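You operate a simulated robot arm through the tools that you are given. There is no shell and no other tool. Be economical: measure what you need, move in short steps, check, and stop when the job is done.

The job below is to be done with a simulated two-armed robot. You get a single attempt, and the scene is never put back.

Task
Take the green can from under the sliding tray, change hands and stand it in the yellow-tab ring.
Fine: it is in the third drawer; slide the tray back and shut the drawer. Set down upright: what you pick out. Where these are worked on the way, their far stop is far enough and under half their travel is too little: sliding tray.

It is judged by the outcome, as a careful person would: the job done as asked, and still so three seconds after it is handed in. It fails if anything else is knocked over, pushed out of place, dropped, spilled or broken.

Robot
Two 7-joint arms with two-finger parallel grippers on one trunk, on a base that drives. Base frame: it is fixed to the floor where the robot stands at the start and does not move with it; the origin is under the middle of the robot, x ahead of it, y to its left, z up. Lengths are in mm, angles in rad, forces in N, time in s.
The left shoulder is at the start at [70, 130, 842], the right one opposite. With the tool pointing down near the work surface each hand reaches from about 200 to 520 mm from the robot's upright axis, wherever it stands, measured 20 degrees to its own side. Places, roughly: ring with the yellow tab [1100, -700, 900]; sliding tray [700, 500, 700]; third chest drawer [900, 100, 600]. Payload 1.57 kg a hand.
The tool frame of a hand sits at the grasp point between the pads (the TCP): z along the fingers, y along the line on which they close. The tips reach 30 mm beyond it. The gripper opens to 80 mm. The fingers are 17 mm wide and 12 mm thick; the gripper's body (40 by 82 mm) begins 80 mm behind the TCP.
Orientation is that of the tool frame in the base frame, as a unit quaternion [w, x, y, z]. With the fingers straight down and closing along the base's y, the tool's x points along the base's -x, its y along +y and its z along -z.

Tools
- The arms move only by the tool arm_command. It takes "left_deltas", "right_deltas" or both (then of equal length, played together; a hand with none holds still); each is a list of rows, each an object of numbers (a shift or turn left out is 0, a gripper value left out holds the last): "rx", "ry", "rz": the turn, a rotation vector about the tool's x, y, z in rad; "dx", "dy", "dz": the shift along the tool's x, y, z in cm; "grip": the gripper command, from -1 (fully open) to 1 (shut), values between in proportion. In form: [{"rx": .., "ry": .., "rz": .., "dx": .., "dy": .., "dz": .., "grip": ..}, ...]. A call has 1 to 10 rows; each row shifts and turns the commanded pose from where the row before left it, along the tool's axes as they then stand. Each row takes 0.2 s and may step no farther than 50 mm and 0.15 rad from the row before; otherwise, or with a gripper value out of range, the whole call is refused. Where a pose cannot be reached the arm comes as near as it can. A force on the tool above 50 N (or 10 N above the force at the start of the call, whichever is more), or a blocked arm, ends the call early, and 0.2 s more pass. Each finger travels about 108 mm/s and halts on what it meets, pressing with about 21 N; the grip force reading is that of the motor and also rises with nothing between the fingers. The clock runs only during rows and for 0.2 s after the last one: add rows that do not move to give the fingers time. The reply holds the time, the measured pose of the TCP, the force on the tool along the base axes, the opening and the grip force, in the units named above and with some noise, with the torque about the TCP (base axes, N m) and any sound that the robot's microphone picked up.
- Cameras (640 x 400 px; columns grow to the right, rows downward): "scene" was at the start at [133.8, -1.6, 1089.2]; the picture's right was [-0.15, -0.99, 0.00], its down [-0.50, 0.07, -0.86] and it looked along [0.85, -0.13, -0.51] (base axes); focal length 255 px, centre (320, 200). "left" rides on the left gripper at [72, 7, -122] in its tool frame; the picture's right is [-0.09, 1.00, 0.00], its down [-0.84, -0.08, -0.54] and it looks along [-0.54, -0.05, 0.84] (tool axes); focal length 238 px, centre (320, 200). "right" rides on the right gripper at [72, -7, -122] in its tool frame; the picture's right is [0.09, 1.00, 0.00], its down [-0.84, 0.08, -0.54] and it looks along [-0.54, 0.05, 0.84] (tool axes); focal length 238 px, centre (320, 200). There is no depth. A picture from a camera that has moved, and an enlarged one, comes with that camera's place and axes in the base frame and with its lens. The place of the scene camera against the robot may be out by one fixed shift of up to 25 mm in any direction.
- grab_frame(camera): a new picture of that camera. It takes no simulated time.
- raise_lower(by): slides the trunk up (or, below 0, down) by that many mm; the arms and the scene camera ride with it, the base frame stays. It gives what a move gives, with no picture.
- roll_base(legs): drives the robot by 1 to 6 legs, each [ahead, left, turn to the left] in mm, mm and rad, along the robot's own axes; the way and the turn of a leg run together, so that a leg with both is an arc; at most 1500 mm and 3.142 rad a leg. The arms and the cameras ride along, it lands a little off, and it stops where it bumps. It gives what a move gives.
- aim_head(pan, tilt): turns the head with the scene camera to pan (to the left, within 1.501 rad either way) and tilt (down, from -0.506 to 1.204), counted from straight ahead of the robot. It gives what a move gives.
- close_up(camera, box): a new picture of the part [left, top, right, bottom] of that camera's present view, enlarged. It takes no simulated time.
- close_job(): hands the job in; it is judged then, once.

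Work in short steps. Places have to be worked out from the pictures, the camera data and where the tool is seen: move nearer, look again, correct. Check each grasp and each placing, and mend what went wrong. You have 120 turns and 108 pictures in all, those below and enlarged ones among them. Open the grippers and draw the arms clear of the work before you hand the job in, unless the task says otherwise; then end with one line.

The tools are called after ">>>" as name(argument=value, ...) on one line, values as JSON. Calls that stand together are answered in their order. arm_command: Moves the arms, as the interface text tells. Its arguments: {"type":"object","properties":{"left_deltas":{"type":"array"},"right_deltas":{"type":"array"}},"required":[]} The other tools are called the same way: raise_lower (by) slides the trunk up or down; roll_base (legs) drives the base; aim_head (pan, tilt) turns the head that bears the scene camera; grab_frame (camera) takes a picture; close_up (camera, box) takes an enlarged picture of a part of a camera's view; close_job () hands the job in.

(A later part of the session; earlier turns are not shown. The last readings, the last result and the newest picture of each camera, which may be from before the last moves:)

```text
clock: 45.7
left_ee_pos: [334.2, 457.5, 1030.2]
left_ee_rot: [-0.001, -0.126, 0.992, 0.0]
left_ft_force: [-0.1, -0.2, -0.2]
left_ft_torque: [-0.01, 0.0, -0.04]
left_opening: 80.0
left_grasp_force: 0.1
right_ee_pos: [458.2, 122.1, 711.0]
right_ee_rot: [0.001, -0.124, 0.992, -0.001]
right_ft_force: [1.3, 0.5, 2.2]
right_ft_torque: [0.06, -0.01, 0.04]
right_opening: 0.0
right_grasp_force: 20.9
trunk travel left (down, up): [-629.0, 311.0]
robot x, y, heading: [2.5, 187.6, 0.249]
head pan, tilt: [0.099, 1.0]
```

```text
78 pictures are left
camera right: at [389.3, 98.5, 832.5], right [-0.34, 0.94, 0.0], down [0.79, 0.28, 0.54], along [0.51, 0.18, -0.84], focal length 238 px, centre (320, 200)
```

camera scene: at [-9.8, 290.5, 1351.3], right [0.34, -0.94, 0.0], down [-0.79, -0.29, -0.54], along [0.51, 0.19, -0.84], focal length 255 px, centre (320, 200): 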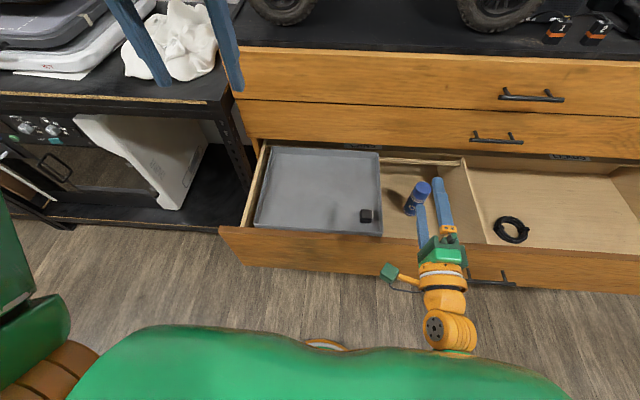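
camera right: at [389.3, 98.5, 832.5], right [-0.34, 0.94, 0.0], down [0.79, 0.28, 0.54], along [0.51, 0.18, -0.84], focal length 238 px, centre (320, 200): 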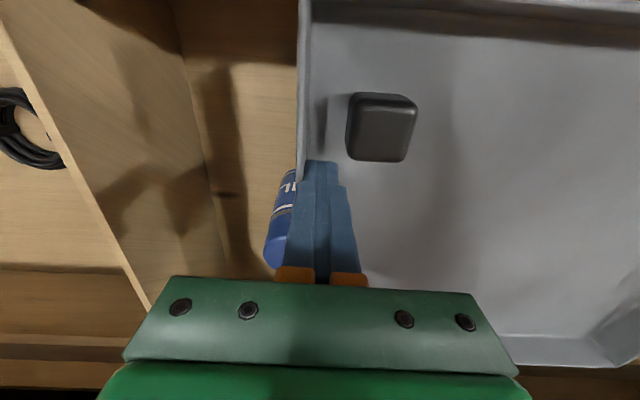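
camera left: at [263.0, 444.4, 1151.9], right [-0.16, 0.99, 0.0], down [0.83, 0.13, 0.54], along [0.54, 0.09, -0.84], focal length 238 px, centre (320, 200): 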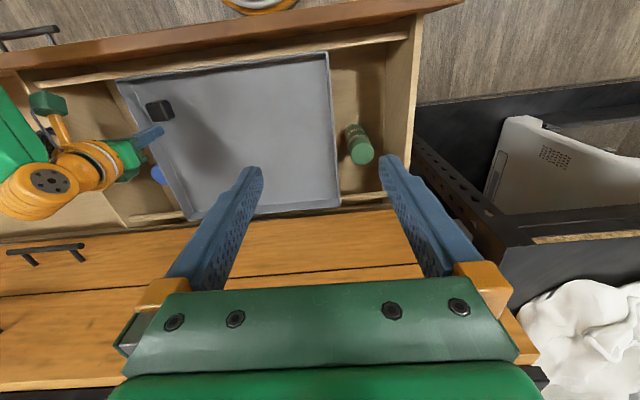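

The wall passes over the can with no load. I push on in further steps.

>>> arm_command(right_deltas=[{"dy": -1.8}, {"dy": -1.8}, {"dy": -1.8}, {"dy": -1.8}, {"dy": -1.8}, {}])

>>> grab_frame(camera="right")

>>> grab_frame(camera="left")

```text
clock: 47.1
left_ee_pos: [333.5, 456.9, 1029.9]
left_ee_rot: [0.0, -0.125, 0.992, 0.0]
left_ft_force: [0.0, 0.1, 0.0]
left_ft_torque: [0.03, 0.0, -0.02]
left_opening: 80.1
left_grasp_force: 0.0
right_ee_pos: [480.1, 36.7, 709.8]
right_ee_rot: [0.001, -0.124, 0.992, 0.0]
right_ft_force: [0.9, 0.7, 3.1]
right_ft_torque: [0.03, 0.01, 0.04]
right_opening: 0.2
right_grasp_force: 20.7
trunk travel left (down, up): [-629.0, 311.0]
robot x, y, heading: [1.8, 188.6, 0.252]
head pan, tilt: [0.099, 1.0]
```

```text
77 pictures are left
camera right: at [411.2, 11.7, 832.5], right [-0.34, 0.94, 0.0], down [0.79, 0.28, 0.54], along [0.51, 0.18, -0.84], focal length 238 px, centre (320, 200)
```

right: 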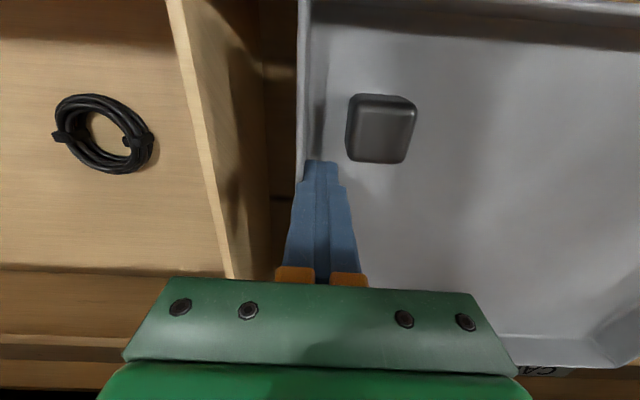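

```text
76 pictures are left
camera left: at [262.8, 444.6, 1151.9], right [-0.16, 0.99, 0.0], down [0.83, 0.13, 0.54], along [0.54, 0.09, -0.84], focal length 238 px, centre (320, 200)
```

left: 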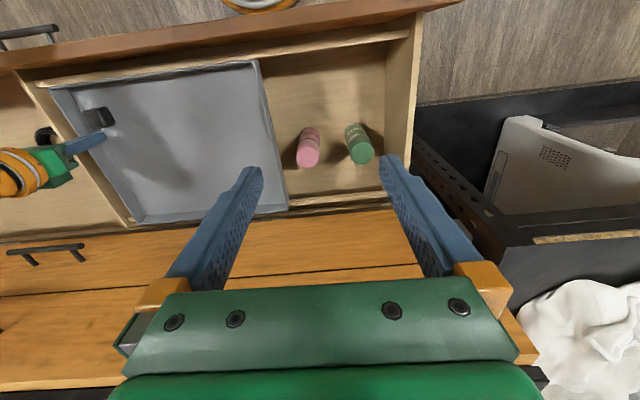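

A pink can is uncovered too, between the tray and the green can. I push the tray the last bit towards its stop, then lift the right hand out.

>>> arm_command(right_deltas=[{"dy": -1.2}, {"dy": -1.2}, {"dy": -1.2}, {}, {"dy": 0.5}, {"dz": -4}, {"dz": -4}, {"dz": -4}])

>>> grab_frame(camera="left")

>>> grab_frame(camera="right")

```text
clock: 48.9
left_ee_pos: [332.7, 455.3, 1030.8]
left_ee_rot: [0.0, -0.125, 0.992, 0.0]
left_ft_force: [-0.3, 0.7, 0.3]
left_ft_torque: [0.03, 0.03, -0.01]
left_opening: 79.9
left_grasp_force: 0.0
right_ee_pos: [488.3, 6.3, 830.5]
right_ee_rot: [0.001, -0.125, 0.992, -0.001]
right_ft_force: [-0.1, 0.3, 0.0]
right_ft_torque: [-0.04, -0.03, 0.01]
right_opening: 0.1
right_grasp_force: 20.8
trunk travel left (down, up): [-629.0, 311.0]
robot x, y, heading: [4.0, 189.0, 0.252]
head pan, tilt: [0.099, 1.0]
```

```text
75 pictures are left
camera left: at [262.5, 444.4, 1152.0], right [-0.16, 0.99, 0.0], down [0.83, 0.13, 0.54], along [0.54, 0.09, -0.84], focal length 238 px, centre (320, 200)
```

left: 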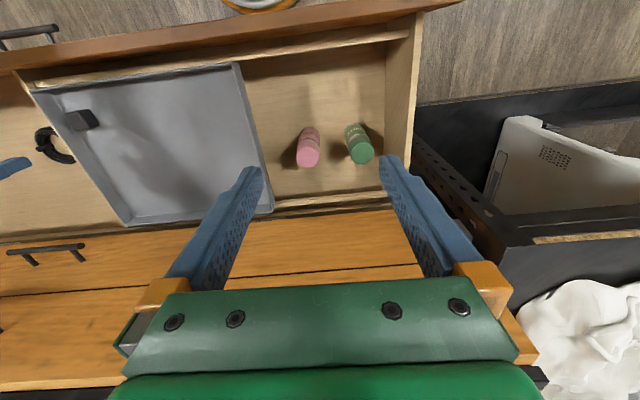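

```text
74 pictures are left
camera right: at [418.4, -18.5, 952.7], right [-0.34, 0.94, 0.0], down [0.79, 0.28, 0.54], along [0.51, 0.18, -0.84], focal length 238 px, centre (320, 200)
```

right: 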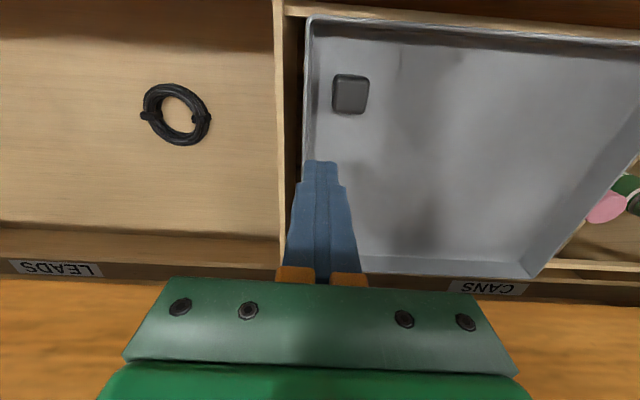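

The tray is almost at its stop. Green top ≈ (453, 571, ~643), pink ≈ (476, 453), about 120 mm apart. I check the room between my base and the drawer before driving closer.

>>> aim_head(pan=0.0, tilt=1.2)

>>> grab_frame(camera="scene")

```text
clock: 49.6
left_ee_pos: [334.3, 455.4, 1029.9]
left_ee_rot: [-0.001, -0.126, 0.992, 0.001]
left_ft_force: [-0.3, 0.0, 0.0]
left_ft_torque: [0.0, 0.0, -0.05]
left_opening: 80.2
left_grasp_force: 0.0
right_ee_pos: [488.4, 5.4, 828.1]
right_ee_rot: [0.001, -0.124, 0.992, 0.0]
right_ft_force: [0.0, 1.1, 0.1]
right_ft_torque: [0.03, -0.01, 0.0]
right_opening: 0.1
right_grasp_force: 20.6
trunk travel left (down, up): [-629.0, 311.0]
robot x, y, heading: [4.0, 188.1, 0.251]
head pan, tilt: [0.0, 1.201]
```

```text
73 pictures are left
camera scene: at [98.8, 225.0, 1188.5], right [0.25, -0.97, 0.0], down [-0.9, -0.23, -0.36], along [0.35, 0.09, -0.93], focal length 255 px, centre (320, 200)
```

scene: 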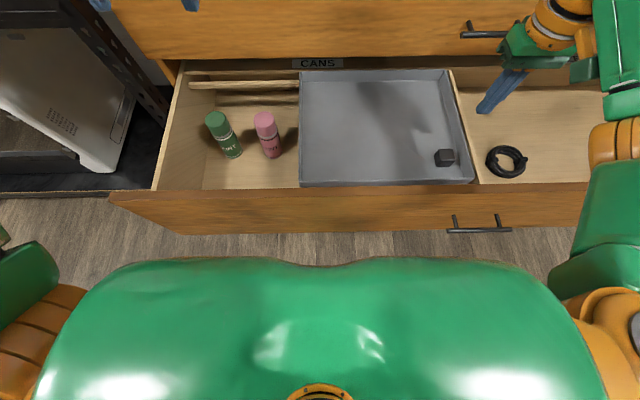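

There's enough floor gap. I drive 65 mm ahead and 91 mm left so the left hand comes over the green can.

>>> roll_base(legs=[[65, 91, 0]])

>>> grab_frame(camera="left")

>>> grab_frame(camera="scene")

```text
clock: 50.8
left_ee_pos: [373.6, 558.8, 1031.0]
left_ee_rot: [0.0, -0.124, 0.992, 0.002]
left_ft_force: [0.1, -0.8, -0.3]
left_ft_torque: [0.0, -0.01, 0.02]
left_opening: 80.0
left_grasp_force: 0.0
right_ee_pos: [527.8, 107.9, 829.9]
right_ee_rot: [0.001, -0.125, 0.992, 0.0]
right_ft_force: [0.5, 0.1, -0.1]
right_ft_torque: [-0.02, -0.01, 0.03]
right_opening: 0.0
right_grasp_force: 21.2
trunk travel left (down, up): [-629.0, 311.0]
robot x, y, heading: [42.5, 289.6, 0.252]
head pan, tilt: [0.0, 1.201]
```

```text
72 pictures are left
camera left: at [303.2, 546.8, 1152.3], right [-0.16, 0.99, 0.0], down [0.83, 0.13, 0.54], along [0.54, 0.09, -0.84], focal length 238 px, centre (320, 200)
```

left: 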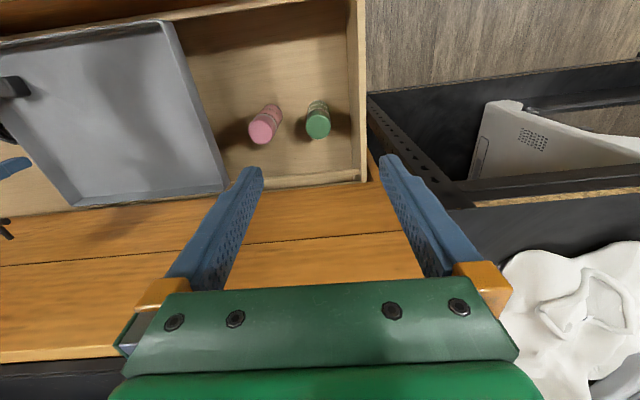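

```text
71 pictures are left
camera scene: at [138.6, 327.8, 1188.5], right [0.25, -0.97, 0.0], down [-0.9, -0.23, -0.36], along [0.35, 0.09, -0.93], focal length 255 px, centre (320, 200)
```

scene: 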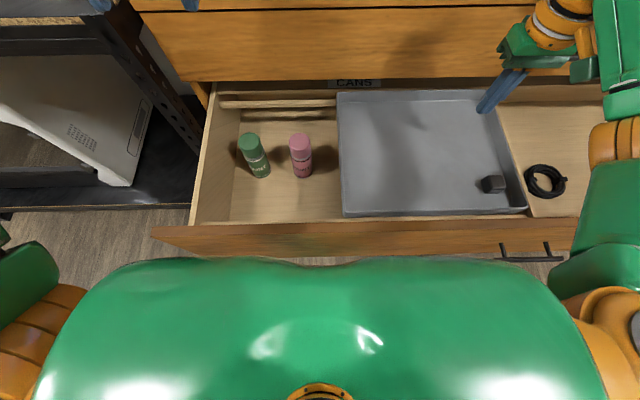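

Triangulated green can top ≈ (443, 567, 655). I move the open left hand over it and descend to about 100 mm above, then check alignment.

>>> arm_command(left_deltas=[{"dx": -3.5, "dy": -0.5}, {"dx": -3.4, "dy": -0.4}, {"dz": 4.6}, {"dz": 4.6}, {"dz": 4.6}, {"dz": 4.6}, {"dz": 4.6}, {}])

>>> grab_frame(camera="left")

>>> grab_frame(camera="scene")

```text
clock: 52.6
left_ee_pos: [417.6, 555.4, 771.0]
left_ee_rot: [0.0, -0.126, 0.992, 0.001]
left_ft_force: [-0.3, -0.8, 0.5]
left_ft_torque: [0.02, 0.01, -0.01]
left_opening: 80.0
left_grasp_force: 0.0
left hand out of reach, approached as far as the arm can: row 1, 2
right_ee_pos: [528.1, 108.8, 829.6]
right_ee_rot: [0.001, -0.124, 0.992, 0.0]
right_ft_force: [0.1, 0.3, 0.0]
right_ft_torque: [0.02, 0.01, -0.02]
right_opening: 0.0
right_grasp_force: 21.0
trunk travel left (down, up): [-629.0, 311.0]
robot x, y, heading: [40.8, 291.0, 0.25]
head pan, tilt: [0.0, 1.201]
```

```text
70 pictures are left
camera left: at [345.6, 543.6, 891.6], right [-0.16, 0.99, 0.0], down [0.83, 0.13, 0.54], along [0.54, 0.09, -0.84], focal length 238 px, centre (320, 200)
```

left: 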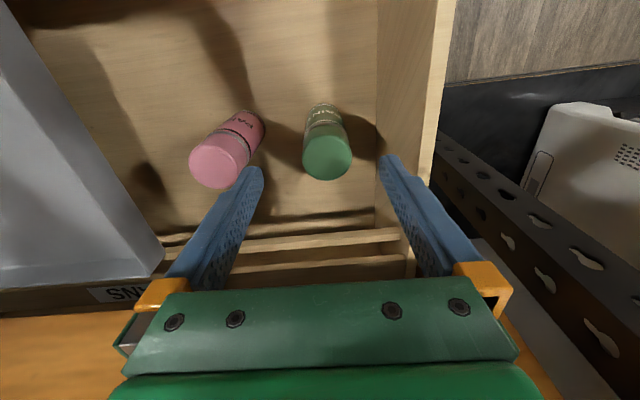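

```text
69 pictures are left
camera scene: at [138.7, 328.6, 1188.5], right [0.25, -0.97, 0.0], down [-0.9, -0.23, -0.36], along [0.35, 0.09, -0.93], focal length 255 px, centre (320, 200)
```

scene: 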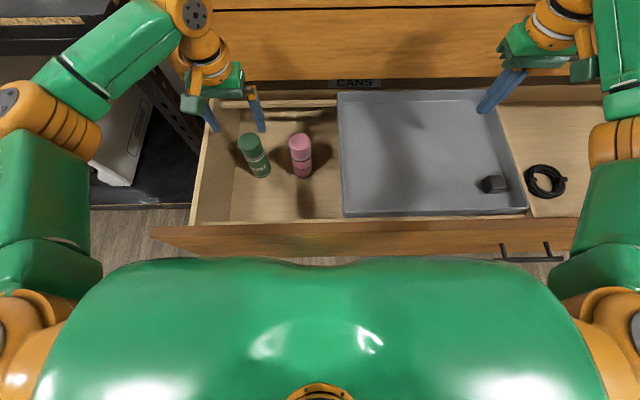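

Views agree: green can at (443, 567). I align (27 mm ahead, 6 mm left) while lowering, down to a grasp on its upper part, and check before closing.

>>> arm_command(left_deltas=[{"dz": 3, "dx": -1.3, "dy": 0.3}, {"dx": -1.4, "dy": 0.3, "dz": 2}, {"dz": 3}, {"dz": 3}, {"dz": 2.6}, {}])

>>> grab_frame(camera="left")

```text
clock: 54.0
left_ee_pos: [442.6, 568.3, 636.1]
left_ee_rot: [0.0, -0.124, 0.992, 0.0]
left_ft_force: [0.4, 0.2, 0.2]
left_ft_torque: [0.03, -0.01, -0.03]
left_opening: 80.0
left_grasp_force: 0.0
right_ee_pos: [528.8, 109.2, 829.3]
right_ee_rot: [0.001, -0.124, 0.992, -0.002]
right_ft_force: [-0.1, 0.5, -0.5]
right_ft_torque: [0.01, 0.02, -0.01]
right_opening: 0.0
right_grasp_force: 20.6
trunk travel left (down, up): [-629.0, 311.0]
robot x, y, heading: [45.7, 288.6, 0.249]
head pan, tilt: [0.0, 1.201]
```

```text
68 pictures are left
camera left: at [371.3, 556.2, 756.7], right [-0.16, 0.99, 0.0], down [0.83, 0.13, 0.54], along [0.54, 0.09, -0.84], focal length 238 px, centre (320, 200)
```

left: 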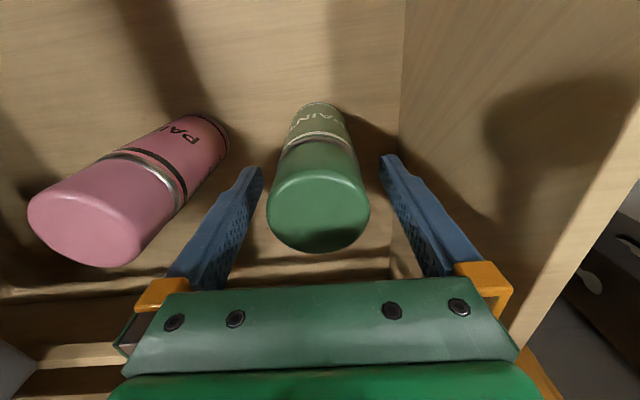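

The can's cap sits centred between the fingers, top about 14 mm above the TCP. I close, wait, and lift slightly.

>>> arm_command(left_deltas=[{"grip": 1}, {}, {}, {}, {"dz": -1.5}, {"dz": -2}, {}])

>>> grab_frame(camera="left")

```text
clock: 55.6
left_ee_pos: [441.7, 568.7, 670.6]
left_ee_rot: [0.0, -0.125, 0.992, 0.001]
left_ft_force: [-0.2, -0.1, -1.8]
left_ft_torque: [0.03, 0.01, 0.03]
left_opening: 53.0
left_grasp_force: 21.7
right_ee_pos: [527.8, 109.1, 828.7]
right_ee_rot: [0.002, -0.124, 0.992, -0.001]
right_ft_force: [0.7, -0.6, 0.4]
right_ft_torque: [0.0, -0.02, 0.01]
right_opening: 0.0
right_grasp_force: 20.1
trunk travel left (down, up): [-629.0, 311.0]
robot x, y, heading: [40.0, 293.0, 0.25]
head pan, tilt: [0.0, 1.201]
```

```text
67 pictures are left
camera left: at [370.6, 556.9, 791.8], right [-0.16, 0.99, 0.0], down [0.83, 0.13, 0.54], along [0.53, 0.09, -0.84], focal length 238 px, centre (320, 200)
```

left: 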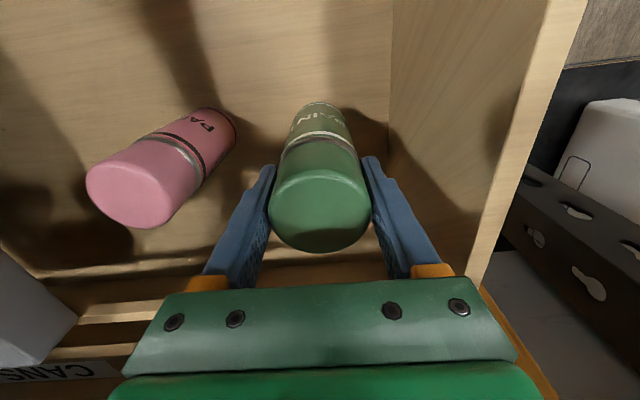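

The can is held (53 mm, about 2 N). I lift it well clear of the drawer, then back away.

>>> arm_command(left_deltas=[{"dz": -3}, {"dz": -4.5}, {"dz": -4.5}, {"dz": -4.5}, {"dz": -4.5}, {"dz": -4.5}, {"dz": -1.5}, {}], right_deltas=[{"dz": -3}, {"dz": -4.5}, {"dz": -4.5}, {}, {}, {}, {}, {}])

>>> roll_base(legs=[[-280, 0, 0]])

>>> aim_head(pan=0.0, tilt=0.8)

>>> grab_frame(camera="scene")

>>> grab_frame(camera="left")

```text
clock: 57.4
left_ee_pos: [441.6, 567.2, 940.3]
left_ee_rot: [0.0, -0.125, 0.992, 0.001]
left_ft_force: [-0.4, -0.1, -2.1]
left_ft_torque: [0.0, 0.01, 0.0]
left_opening: 52.7
left_grasp_force: 20.4
right_ee_pos: [529.3, 109.8, 950.1]
right_ee_rot: [0.001, -0.125, 0.992, 0.0]
right_ft_force: [0.7, -0.2, 0.5]
right_ft_torque: [0.01, -0.03, 0.0]
right_opening: 0.1
right_grasp_force: 20.8
trunk travel left (down, up): [-629.0, 311.0]
robot x, y, heading: [42.5, 290.1, 0.25]
head pan, tilt: [0.0, 1.201]
```

```text
clock: 59.4
left_ee_pos: [171.4, 497.6, 939.3]
left_ee_rot: [-0.001, -0.124, 0.992, 0.0]
left_ft_force: [0.1, -0.6, -1.9]
left_ft_torque: [-0.03, 0.01, -0.02]
left_opening: 52.7
left_grasp_force: 21.2
right_ee_pos: [257.9, 39.2, 950.0]
right_ee_rot: [0.0, -0.123, 0.992, -0.001]
right_ft_force: [0.4, 0.7, -0.2]
right_ft_torque: [0.01, 0.03, -0.04]
right_opening: 0.0
right_grasp_force: 21.6
trunk travel left (down, up): [-629.0, 311.0]
robot x, y, heading: [-229.6, 220.9, 0.246]
head pan, tilt: [0.0, 1.201]
```

```text
clock: 60.2
left_ee_pos: [170.3, 498.4, 940.6]
left_ee_rot: [0.0, -0.124, 0.992, 0.0]
left_ft_force: [-0.3, -0.3, -2.2]
left_ft_torque: [-0.05, -0.01, -0.01]
left_opening: 52.7
left_grasp_force: 20.6
right_ee_pos: [257.2, 39.1, 950.8]
right_ee_rot: [0.001, -0.123, 0.992, -0.001]
right_ft_force: [0.7, -0.7, 0.3]
right_ft_torque: [0.01, 0.0, -0.03]
right_opening: 0.1
right_grasp_force: 21.3
trunk travel left (down, up): [-629.0, 311.0]
robot x, y, heading: [-228.9, 221.4, 0.248]
head pan, tilt: [0.0, 0.799]
```

```text
66 pictures are left
camera scene: at [-107.7, 266.0, 1216.0], right [0.25, -0.97, 0.0], down [-0.7, -0.18, -0.7], along [0.67, 0.17, -0.72], focal length 255 px, centre (320, 200)
```

scene: 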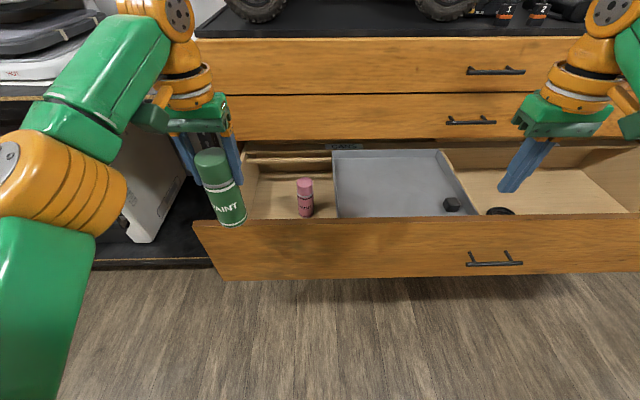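

```text
65 pictures are left
camera left: at [99.6, 486.2, 1061.6], right [-0.16, 0.99, 0.0], down [0.83, 0.13, 0.54], along [0.53, 0.09, -0.84], focal length 238 px, centre (320, 200)
```

left: 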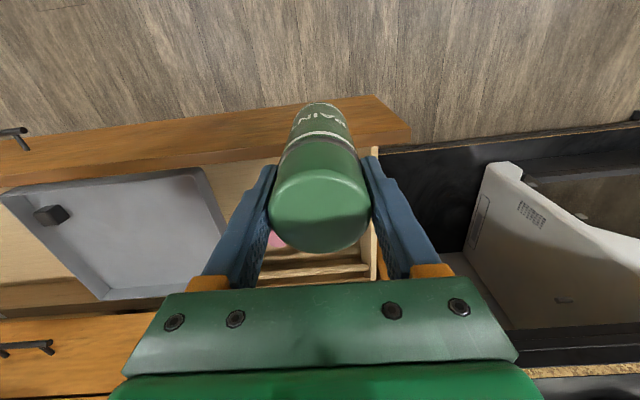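

Before the handover I want to see the ring so as to choose the right-hand grip. I look right.

>>> aim_head(pan=-0.75, tilt=0.3)

>>> grab_frame(camera="scene")

```text
clock: 61.3
left_ee_pos: [170.5, 498.1, 940.1]
left_ee_rot: [0.0, -0.125, 0.992, 0.0]
left_ft_force: [0.6, 0.2, -1.8]
left_ft_torque: [-0.01, -0.01, 0.02]
left_opening: 53.1
left_grasp_force: 20.8
right_ee_pos: [257.4, 41.0, 951.1]
right_ee_rot: [0.001, -0.123, 0.992, -0.002]
right_ft_force: [-0.2, 0.4, -0.1]
right_ft_torque: [0.0, 0.03, -0.02]
right_opening: 0.1
right_grasp_force: 20.3
trunk travel left (down, up): [-629.0, 311.0]
robot x, y, heading: [-231.1, 224.8, 0.252]
head pan, tilt: [-0.75, 0.3]
```

```text
64 pictures are left
camera scene: at [-103.9, 201.3, 1260.4], right [-0.48, -0.88, 0.0], down [-0.26, 0.14, -0.95], along [0.84, -0.46, -0.3], focal length 255 px, centre (320, 200)
```

scene: 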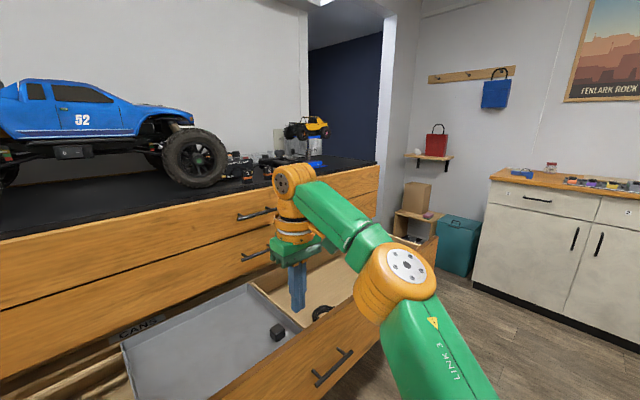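

The stated ring place projects near the chest top's right end. I enlarge there and the counter.

>>> close_up(camera="scene", box=[210, 90, 470, 250])

>>> close_up(camera="scene", box=[480, 130, 640, 230])

```text
2.46 times, centred on (340, 170) of scene
camera zoom: at [-103.9, 201.3, 1260.4], right [-0.48, -0.88, 0.0], down [-0.26, 0.14, -0.95], along [0.84, -0.46, -0.3], focal length 627 px, centre (271, 274)
```

zoom: 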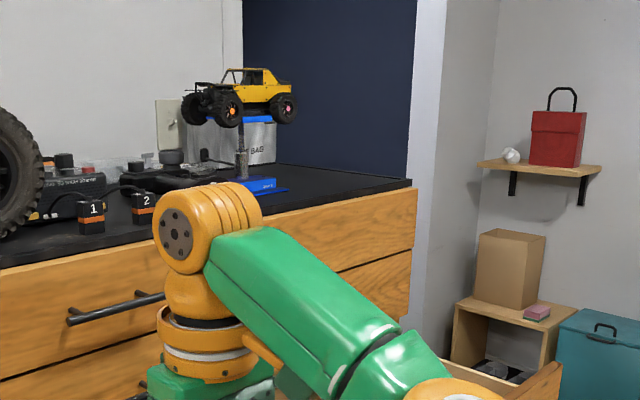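

```text
4.00 times, centred on (560, 180) of scene
camera zoom: at [-103.9, 201.3, 1260.4], right [-0.48, -0.88, 0.0], down [-0.26, 0.14, -0.95], along [0.84, -0.46, -0.3], focal length 1020 px, centre (-640, 280)
```

zoom: 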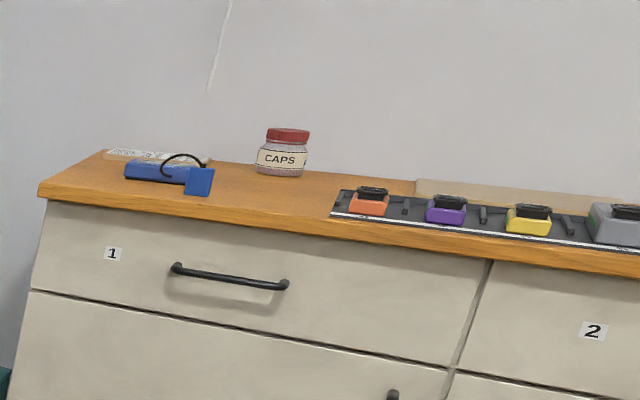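

The ring isn't visible from here. I raise the trunk and sidestep right to view the chest top's right end (holding the can).

>>> raise_lower(by=250)

>>> roll_base(legs=[[0, -600, 0]])

>>> aim_head(pan=-0.35, tilt=0.5)

>>> grab_frame(camera="scene")

>>> grab_frame(camera="right")

```text
clock: 63.9
left_ee_pos: [170.6, 498.5, 1189.9]
left_ee_rot: [0.0, -0.124, 0.992, 0.001]
left_ft_force: [0.5, 0.3, -1.5]
left_ft_torque: [-0.02, 0.0, 0.01]
left_opening: 52.8
left_grasp_force: 20.9
right_ee_pos: [258.0, 38.3, 1200.2]
right_ee_rot: [0.001, -0.124, 0.992, -0.001]
right_ft_force: [0.0, 0.5, -0.1]
right_ft_torque: [0.0, 0.0, 0.02]
right_opening: 0.0
right_grasp_force: 20.7
trunk travel left (down, up): [-879.0, 61.0]
robot x, y, heading: [-231.0, 220.7, 0.25]
head pan, tilt: [-0.75, 0.3]
```

```text
clock: 67.3
left_ee_pos: [318.9, -84.5, 1189.3]
left_ee_rot: [0.001, -0.123, 0.992, 0.0]
left_ft_force: [0.6, -0.5, -2.8]
left_ft_torque: [0.0, -0.01, -0.03]
left_opening: 52.9
left_grasp_force: 21.1
right_ee_pos: [405.4, -543.5, 1201.1]
right_ee_rot: [0.0, -0.124, 0.992, 0.0]
right_ft_force: [-0.7, 0.4, -1.0]
right_ft_torque: [-0.01, 0.0, -0.02]
right_opening: 0.0
right_grasp_force: 21.0
trunk travel left (down, up): [-879.0, 61.0]
robot x, y, heading: [-79.3, -360.3, 0.25]
head pan, tilt: [-0.75, 0.3]
```

```text
clock: 68.2
left_ee_pos: [319.3, -86.3, 1189.6]
left_ee_rot: [0.0, -0.124, 0.992, 0.001]
left_ft_force: [-0.2, 0.4, -2.3]
left_ft_torque: [0.01, 0.02, 0.01]
left_opening: 52.7
left_grasp_force: 20.7
right_ee_pos: [405.9, -544.6, 1199.8]
right_ee_rot: [0.001, -0.123, 0.992, 0.0]
right_ft_force: [0.0, 0.2, -1.0]
right_ft_torque: [0.0, -0.01, 0.0]
right_opening: 0.0
right_grasp_force: 20.8
trunk travel left (down, up): [-879.0, 61.0]
robot x, y, heading: [-78.7, -364.4, 0.246]
head pan, tilt: [-0.351, 0.499]
```

```text
61 pictures are left
camera scene: at [52.7, -347.5, 1492.1], right [-0.1, -0.99, 0.0], down [-0.48, 0.05, -0.88], along [0.87, -0.09, -0.48], focal length 255 px, centre (320, 200)
```

scene: 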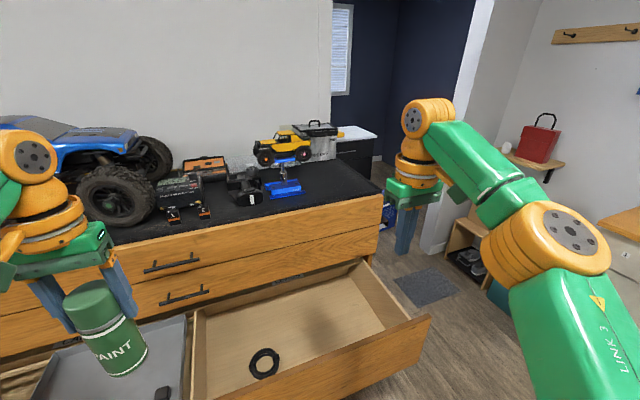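

```text
60 pictures are left
camera right: at [335.9, -569.3, 1322.9], right [-0.33, 0.94, 0.0], down [0.79, 0.28, 0.54], along [0.51, 0.18, -0.84], focal length 238 px, centre (320, 200)
```

right: 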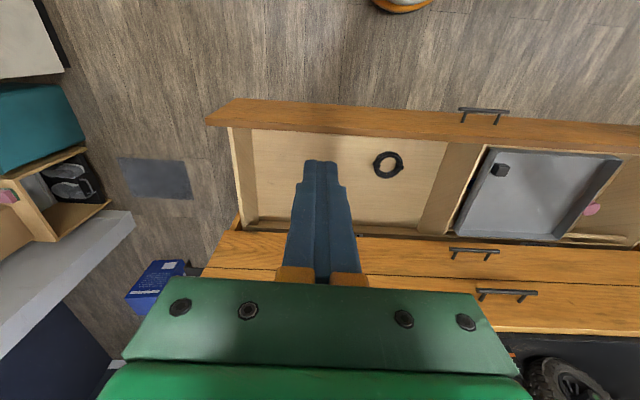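

I enlarge the chest's right end and the small white-topped table behind it.

>>> close_up(camera="scene", box=[230, 100, 400, 206])

>>> aim_head(pan=-0.9, tilt=0.4)

>>> grab_frame(camera="scene")

```text
3.76 times, centred on (315, 153) of scene
camera zoom: at [52.7, -347.5, 1492.1], right [-0.1, -0.99, 0.0], down [-0.48, 0.05, -0.88], along [0.87, -0.09, -0.48], focal length 960 px, centre (339, 377)
```

zoom: 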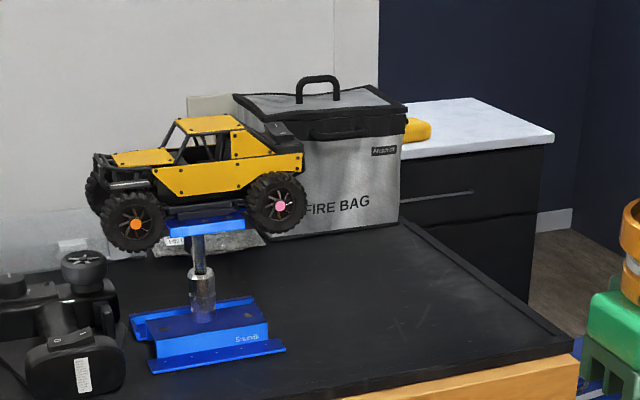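

```text
clock: 69.1
left_ee_pos: [318.2, -86.2, 1190.1]
left_ee_rot: [0.0, -0.124, 0.992, 0.0]
left_ft_force: [-0.6, 0.2, -2.5]
left_ft_torque: [-0.02, -0.01, -0.01]
left_opening: 52.9
left_grasp_force: 21.1
right_ee_pos: [403.8, -543.8, 1201.3]
right_ee_rot: [0.001, -0.124, 0.992, 0.0]
right_ft_force: [-0.2, -0.3, 0.0]
right_ft_torque: [-0.01, -0.02, -0.03]
right_opening: 0.0
right_grasp_force: 21.6
trunk travel left (down, up): [-879.0, 61.0]
robot x, y, heading: [-78.0, -358.9, 0.248]
head pan, tilt: [-0.901, 0.4]
```

```text
58 pictures are left
camera scene: at [35.7, -393.8, 1501.2], right [-0.61, -0.79, 0.0], down [-0.31, 0.24, -0.92], along [0.73, -0.56, -0.39], focal length 255 px, centre (320, 200)
```

scene: 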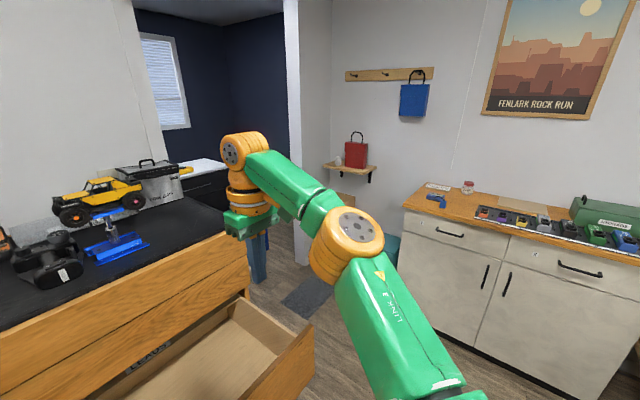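

A blue object right of the chest (seen low-left by the right wrist camera) is near the ring's stated place, hidden by my right arm. I enlarge it, then look from a spot further right.

>>> close_up(camera="right", box=[80, 220, 240, 320])

>>> roll_base(legs=[[0, -350, 0]])

>>> aim_head(pan=0.05, tilt=0.6)

>>> grab_frame(camera="scene")

```text
4.00 times, centred on (160, 270) of right
camera zoom: at [335.9, -568.8, 1323.0], right [-0.33, 0.94, 0.0], down [0.79, 0.28, 0.54], along [0.51, 0.18, -0.84], focal length 953 px, centre (960, -80)
```

zoom: 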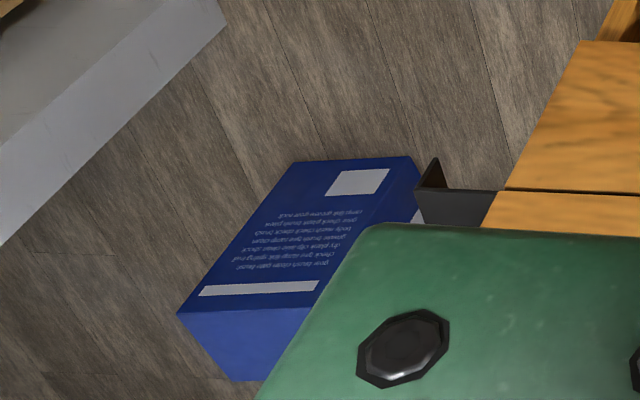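

```text
clock: 71.4
left_ee_pos: [403.4, -420.0, 1190.8]
left_ee_rot: [0.0, -0.124, 0.992, -0.001]
left_ft_force: [-0.5, 0.6, -2.2]
left_ft_torque: [0.0, 0.0, 0.02]
left_opening: 52.8
left_grasp_force: 21.4
right_ee_pos: [489.7, -878.2, 1201.6]
right_ee_rot: [0.001, -0.123, 0.992, -0.001]
right_ft_force: [0.7, -0.2, 0.5]
right_ft_torque: [-0.02, 0.0, -0.03]
right_opening: 0.0
right_grasp_force: 21.2
trunk travel left (down, up): [-879.0, 61.0]
robot x, y, heading: [1.1, -704.9, 0.246]
head pan, tilt: [-0.901, 0.4]
```

```text
clock: 72.6
left_ee_pos: [403.6, -422.1, 1190.4]
left_ee_rot: [0.0, -0.125, 0.992, 0.001]
left_ft_force: [-0.3, -0.3, -1.6]
left_ft_torque: [-0.01, 0.06, -0.02]
left_opening: 53.1
left_grasp_force: 21.1
right_ee_pos: [490.4, -878.5, 1200.8]
right_ee_rot: [0.001, -0.124, 0.992, -0.001]
right_ft_force: [0.5, 0.6, 0.6]
right_ft_torque: [0.01, -0.03, -0.05]
right_opening: 0.0
right_grasp_force: 21.0
trunk travel left (down, up): [-879.0, 61.0]
robot x, y, heading: [6.9, -693.4, 0.244]
head pan, tilt: [0.051, 0.6]
```

```text
56 pictures are left
camera scene: at [131.5, -647.3, 1483.0], right [0.29, -0.96, 0.0], down [-0.54, -0.17, -0.82], along [0.79, 0.24, -0.57], focal length 255 px, centre (320, 200)
```

scene: 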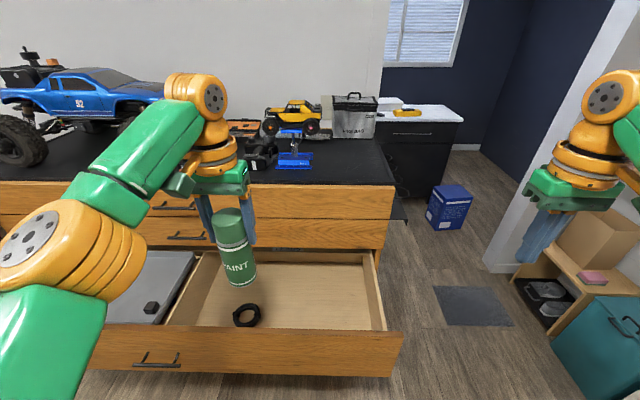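

A dark bracket is mounted on the chest's right side, right at the ring's stated place. I enlarge it.

>>> close_up(camera="scene", box=[370, 180, 450, 230])

>>> roll_base(legs=[[0, -400, 0]])

>>> aim_head(pan=0.5, tilt=0.55)

>>> grab_frame(camera="scene")

```text
8.00 times, centred on (410, 205) of scene
camera zoom: at [131.5, -647.3, 1483.0], right [0.29, -0.96, 0.0], down [-0.54, -0.17, -0.82], along [0.79, 0.24, -0.57], focal length 2039 px, centre (-400, 160)
```

zoom: 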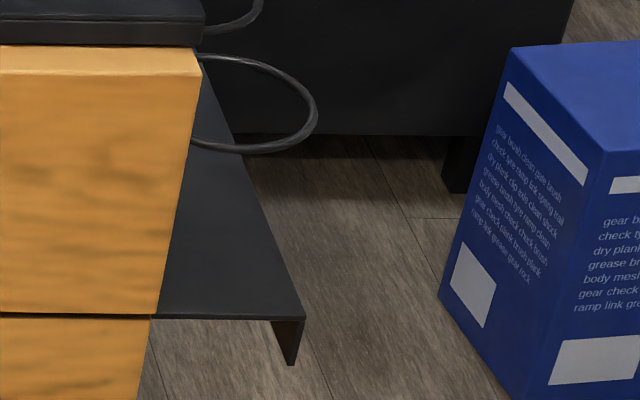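

```text
clock: 75.1
left_ee_pos: [502.3, -812.2, 1190.7]
left_ee_rot: [0.001, -0.12, 0.993, -0.001]
left_ft_force: [0.0, 0.2, -1.2]
left_ft_torque: [-0.02, -0.04, -0.01]
left_opening: 53.0
left_grasp_force: 21.1
right_ee_pos: [586.0, -1273.9, 1200.9]
right_ee_rot: [0.001, -0.121, 0.993, -0.002]
right_ft_force: [-0.4, 0.6, -0.5]
right_ft_torque: [-0.01, 0.01, 0.01]
right_opening: 0.0
right_grasp_force: 20.4
trunk travel left (down, up): [-879.0, 61.0]
robot x, y, heading: [105.6, -1092.4, 0.241]
head pan, tilt: [0.051, 0.6]
```

```text
clock: 76.0
left_ee_pos: [503.8, -816.2, 1190.1]
left_ee_rot: [0.0, -0.121, 0.993, 0.001]
left_ft_force: [-0.4, -0.6, -1.7]
left_ft_torque: [0.01, 0.01, 0.03]
left_opening: 52.8
left_grasp_force: 20.7
right_ee_pos: [586.4, -1275.5, 1200.4]
right_ee_rot: [0.001, -0.12, 0.993, 0.0]
right_ft_force: [-0.2, -0.5, 0.2]
right_ft_torque: [0.02, 0.02, 0.01]
right_opening: 0.1
right_grasp_force: 21.3
trunk travel left (down, up): [-879.0, 61.0]
robot x, y, heading: [103.9, -1091.6, 0.239]
head pan, tilt: [0.499, 0.55]
```

```text
54 pictures are left
camera scene: at [211.1, -1005.0, 1487.5], right [0.67, -0.74, 0.0], down [-0.39, -0.35, -0.85], along [0.63, 0.57, -0.52], focal length 255 px, centre (320, 200)
```

scene: 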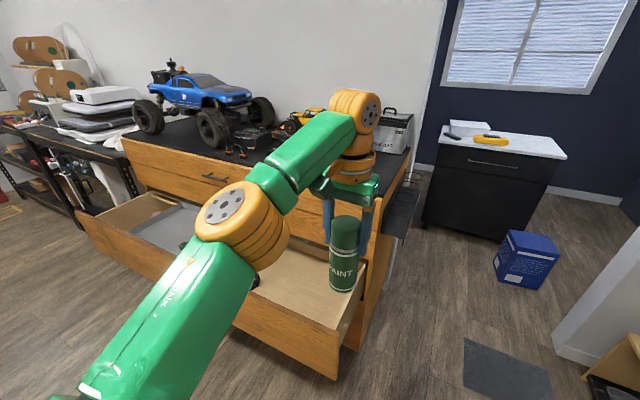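

There's a side shelf on the chest with horizontal hoops above it. I enlarge it.

>>> close_up(camera="scene", box=[360, 160, 440, 260])

```text
4.00 times, centred on (400, 210) of scene
camera zoom: at [211.1, -1005.0, 1487.5], right [0.67, -0.74, 0.0], down [-0.39, -0.35, -0.85], along [0.63, 0.57, -0.52], focal length 1020 px, centre (0, 160)
```

zoom: 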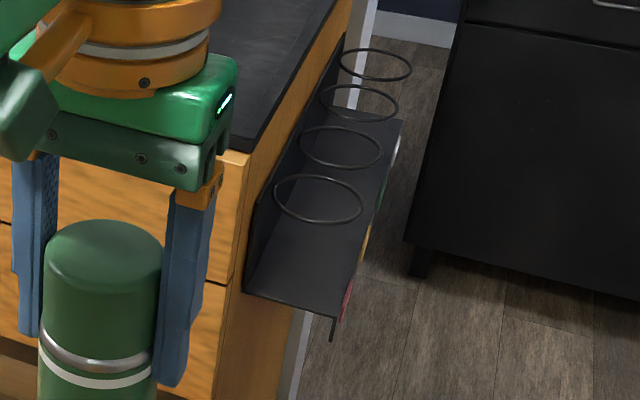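

The side shelf has four hoops with coloured tabs: red, yellow, green and white from the front, so mine is the second. The can must go down through the hoop, so the right hand should hold the can high and from the side. I stage the handover here: both hands lower, and the right hand opens and turns to point left.

>>> arm_command(left_deltas=[{"dz": 3.3}, {"dz": 3.3}, {"dz": 3.3}, {}, {}, {}, {}, {}, {}, {}], right_deltas=[{"dy": 4.5, "dz": 2, "grip": -1}, {"dy": 4.5, "dz": 2}, {"dy": 4.5, "dz": 2}, {"rx": -0.0864, "ry": -0.0864, "rz": -0.0864}, {"rx": -0.0864, "ry": -0.0864, "rz": -0.0864}, {"rx": -0.0864, "ry": -0.0864, "rz": -0.0864}, {"rx": -0.0864, "ry": -0.0864, "rz": -0.0864}, {"rx": -0.0864, "ry": -0.0864, "rz": -0.0864}, {"rx": -0.0864, "ry": -0.0864, "rz": -0.0864}, {"rx": -0.0864, "ry": -0.0864, "rz": -0.0864}])

>>> arm_command(right_deltas=[{"rx": -0.0864, "ry": -0.0864, "rz": -0.0864}, {"rx": -0.0864, "ry": -0.0864, "rz": -0.0864}, {"rx": -0.0864, "ry": -0.0864, "rz": -0.0864}, {"rx": -0.0864, "ry": -0.0864, "rz": -0.0864}, {"rx": -0.0864, "ry": -0.0864, "rz": -0.0864}, {"rx": -0.0864, "ry": -0.0864, "rz": -0.0864}, {"rx": -0.0864, "ry": -0.0864, "rz": -0.0864}, {}])

>>> aim_head(pan=0.0, tilt=0.7)

>>> grab_frame(camera="scene")

>>> grab_frame(camera="right")

```text
clock: 78.2
left_ee_pos: [502.2, -815.9, 1092.6]
left_ee_rot: [0.0, -0.12, 0.993, 0.001]
left_ft_force: [0.1, 0.1, -1.5]
left_ft_torque: [0.0, 0.02, 0.0]
left_opening: 53.1
left_grasp_force: 20.8
right_ee_pos: [554.3, -1143.9, 1139.9]
right_ee_rot: [0.253, -0.391, 0.825, 0.321]
right_ft_force: [-0.2, -0.3, -0.8]
right_ft_torque: [0.03, -0.03, 0.0]
right_opening: 79.9
right_grasp_force: 0.1
trunk travel left (down, up): [-879.0, 61.0]
robot x, y, heading: [101.5, -1087.4, 0.241]
head pan, tilt: [0.499, 0.55]
```

```text
clock: 80.0
left_ee_pos: [501.6, -815.1, 1090.3]
left_ee_rot: [0.0, -0.12, 0.993, 0.001]
left_ft_force: [-0.2, -1.3, -2.6]
left_ft_torque: [0.01, -0.03, -0.01]
left_opening: 53.0
left_grasp_force: 20.9
right_ee_pos: [554.0, -1143.2, 1139.7]
right_ee_rot: [-0.437, 0.558, -0.435, -0.556]
right_ft_force: [0.6, 0.0, -0.3]
right_ft_torque: [0.02, -0.01, 0.02]
right_opening: 79.7
right_grasp_force: 0.0
trunk travel left (down, up): [-879.0, 61.0]
robot x, y, heading: [102.9, -1087.2, 0.242]
head pan, tilt: [0.499, 0.55]
```

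```text
clock: 81.0
left_ee_pos: [501.6, -814.7, 1091.9]
left_ee_rot: [0.0, -0.12, 0.993, 0.0]
left_ft_force: [-0.1, 0.2, -2.8]
left_ft_torque: [0.0, -0.02, 0.01]
left_opening: 52.8
left_grasp_force: 21.6
right_ee_pos: [553.7, -1144.1, 1140.7]
right_ee_rot: [-0.436, 0.557, -0.436, -0.556]
right_ft_force: [-0.4, 0.2, 0.3]
right_ft_torque: [-0.01, -0.02, 0.03]
right_opening: 80.1
right_grasp_force: 0.0
trunk travel left (down, up): [-879.0, 61.0]
robot x, y, heading: [100.9, -1087.8, 0.238]
head pan, tilt: [0.0, 0.7]
```

```text
52 pictures are left
camera scene: at [227.0, -1044.4, 1474.4], right [0.24, -0.97, 0.0], down [-0.63, -0.15, -0.76], along [0.74, 0.18, -0.64], focal length 255 px, centre (320, 200)
```

scene: 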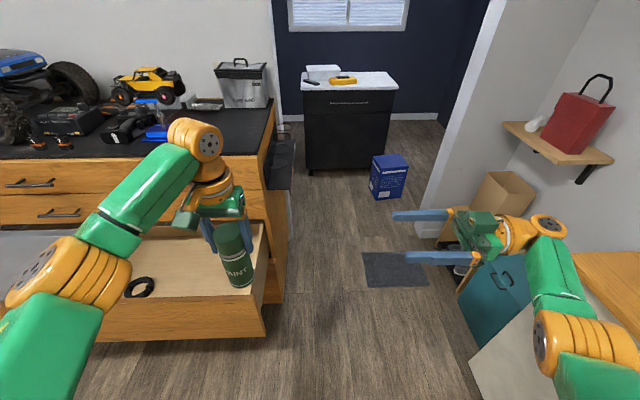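

```text
51 pictures are left
camera right: at [588.9, -1260.8, 1069.3], right [-0.97, -0.24, -0.09], down [0.05, -0.54, 0.84], along [-0.25, 0.8, 0.54], focal length 238 px, centre (320, 200)
```

right: 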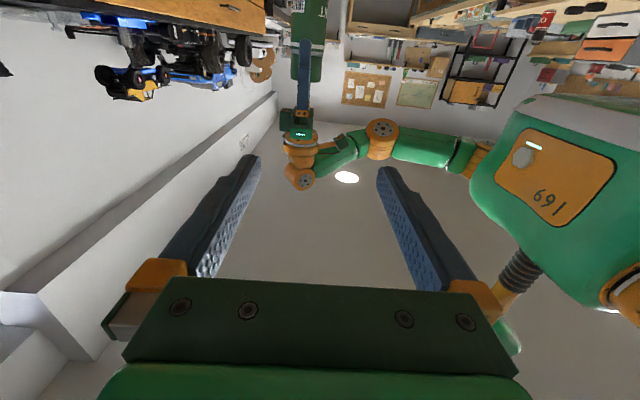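

The right hand points left as wanted. I bring the can inward to lateral +40 and align the right hand in height and depth, still 120 mm short.

>>> arm_command(left_deltas=[{"dy": -3.25}, {"dy": -3.25}, {"dy": -3.25}, {"dy": -3.25}, {}, {}], right_deltas=[{"dx": 3.2, "dy": -1.4}, {"dx": 3.2, "dy": -1.35}, {"dz": 4}, {"dz": 4}, {}, {}])

>>> grab_frame(camera="right")

>>> grab_frame(camera="scene")

```text
clock: 82.4
left_ee_pos: [532.3, -942.2, 1090.6]
left_ee_rot: [0.0, -0.12, 0.993, -0.001]
left_ft_force: [-0.3, 0.1, -1.6]
left_ft_torque: [0.01, -0.01, -0.03]
left_opening: 53.0
left_grasp_force: 21.4
right_ee_pos: [533.6, -1065.7, 1112.5]
right_ee_rot: [-0.436, 0.557, -0.436, -0.556]
right_ft_force: [1.0, 0.0, 0.8]
right_ft_torque: [-0.01, 0.01, 0.01]
right_opening: 79.8
right_grasp_force: 0.1
right hand out of reach, approached as far as the arm can: row 1, 2
trunk travel left (down, up): [-879.0, 61.0]
robot x, y, heading: [104.1, -1087.0, 0.241]
head pan, tilt: [0.0, 0.7]
```

```text
50 pictures are left
camera right: at [568.0, -1183.2, 1041.6], right [-0.97, -0.24, -0.09], down [0.05, -0.54, 0.84], along [-0.25, 0.8, 0.54], focal length 238 px, centre (320, 200)
```

right: 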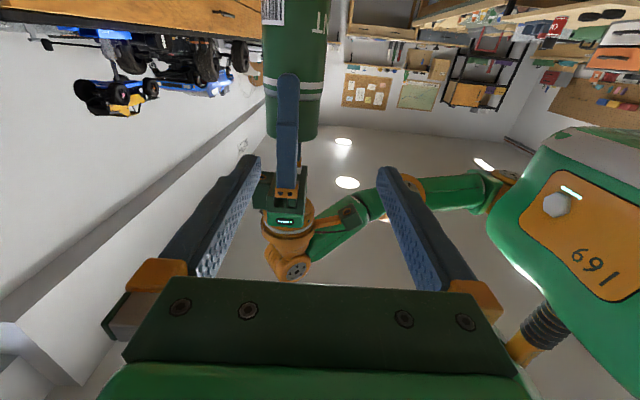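

```text
49 pictures are left
camera scene: at [227.1, -1044.4, 1474.3], right [0.24, -0.97, 0.0], down [-0.63, -0.15, -0.76], along [0.74, 0.18, -0.64], focal length 255 px, centre (320, 200)
```

scene: 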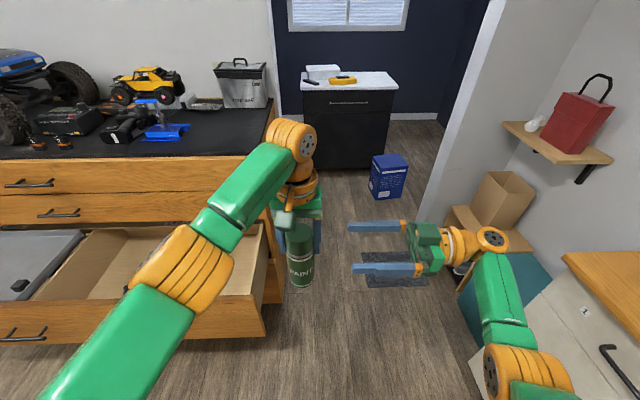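

The right arm is at its reach limit, so I bring the can to it instead: left hand back 28 mm and up 35 mm. Then I recheck.

>>> arm_command(left_deltas=[{"dx": 1.4, "dz": -1.8}, {"dx": 1.4, "dz": -1.7}, {}, {}], right_deltas=[{}, {}, {"dz": 4}, {}])

>>> grab_frame(camera="right")

```text
clock: 83.4
left_ee_pos: [505.4, -949.0, 1125.8]
left_ee_rot: [-0.001, -0.12, 0.993, 0.0]
left_ft_force: [-0.4, 0.2, -2.2]
left_ft_torque: [-0.02, 0.02, -0.01]
left_opening: 52.8
left_grasp_force: 20.9
right_ee_pos: [523.6, -1025.9, 1112.0]
right_ee_rot: [-0.437, 0.556, -0.437, -0.556]
right_ft_force: [0.2, -0.1, -0.7]
right_ft_torque: [0.0, 0.0, -0.01]
right_opening: 80.0
right_grasp_force: 0.1
trunk travel left (down, up): [-879.0, 61.0]
robot x, y, heading: [103.4, -1088.2, 0.246]
head pan, tilt: [0.0, 0.7]
```

```text
48 pictures are left
camera right: at [558.9, -1144.4, 1040.6], right [-0.97, -0.24, -0.09], down [0.05, -0.54, 0.84], along [-0.25, 0.8, 0.54], focal length 238 px, centre (320, 200)
```

right: 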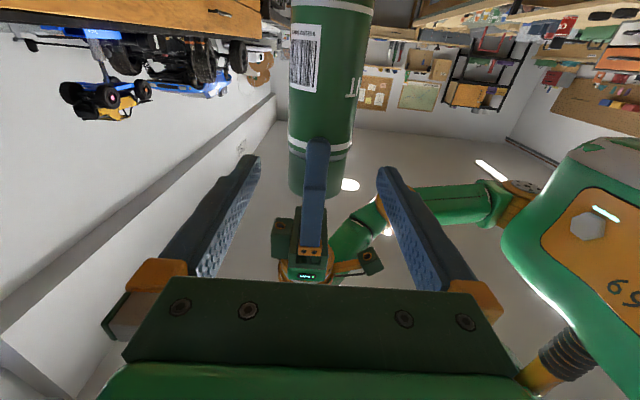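

The can is centred between the right fingers, 79 mm ahead. I advance 77 mm and close the right hand on it.

>>> arm_command(right_deltas=[{"dz": 2.5}, {"dz": 2.5}, {"dz": 2.0}, {"dz": 0.7}, {}, {"grip": 1}, {}, {}, {}])

>>> grab_frame(camera="right")

>>> grab_frame(camera="left")

```text
clock: 85.4
left_ee_pos: [506.5, -949.7, 1126.6]
left_ee_rot: [-0.001, -0.12, 0.993, 0.0]
left_ft_force: [-2.4, -3.7, -1.9]
left_ft_torque: [-0.11, -0.04, -0.03]
left_opening: 53.1
left_grasp_force: 20.7
right_ee_pos: [507.1, -951.9, 1111.4]
right_ee_rot: [-0.436, 0.557, -0.436, -0.556]
right_ft_force: [2.3, 3.5, 0.5]
right_ft_torque: [0.02, 0.07, 0.02]
right_opening: 52.9
right_grasp_force: 20.8
trunk travel left (down, up): [-879.0, 61.0]
robot x, y, heading: [100.1, -1087.8, 0.244]
head pan, tilt: [0.0, 0.7]
```

```text
47 pictures are left
camera right: at [541.1, -1069.1, 1040.2], right [-0.97, -0.24, -0.09], down [0.05, -0.54, 0.84], along [-0.25, 0.8, 0.54], focal length 238 px, centre (320, 200)
```

right: 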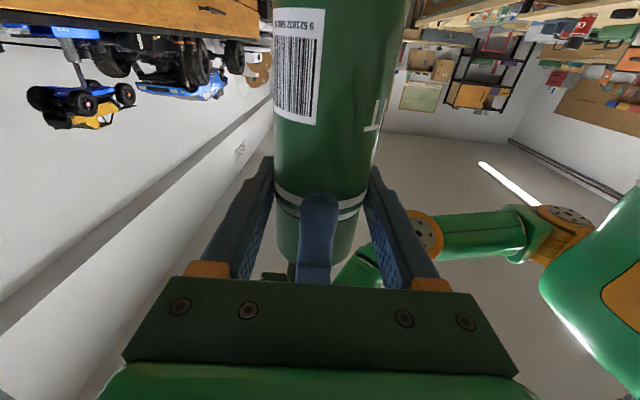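

```text
46 pictures are left
camera left: at [435.6, -960.3, 1247.9], right [-0.15, 0.99, 0.0], down [0.83, 0.12, 0.54], along [0.54, 0.08, -0.84], focal length 238 px, centre (320, 200)
```

left: 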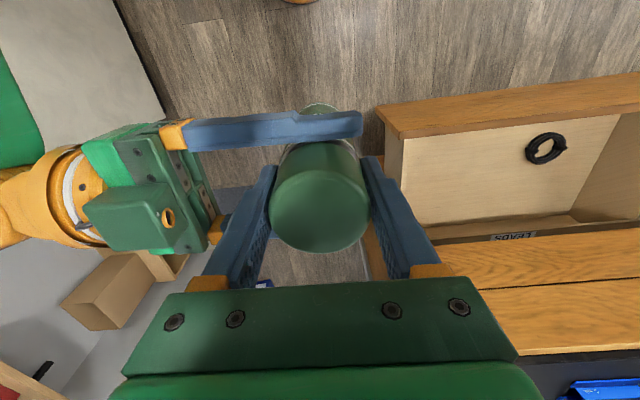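

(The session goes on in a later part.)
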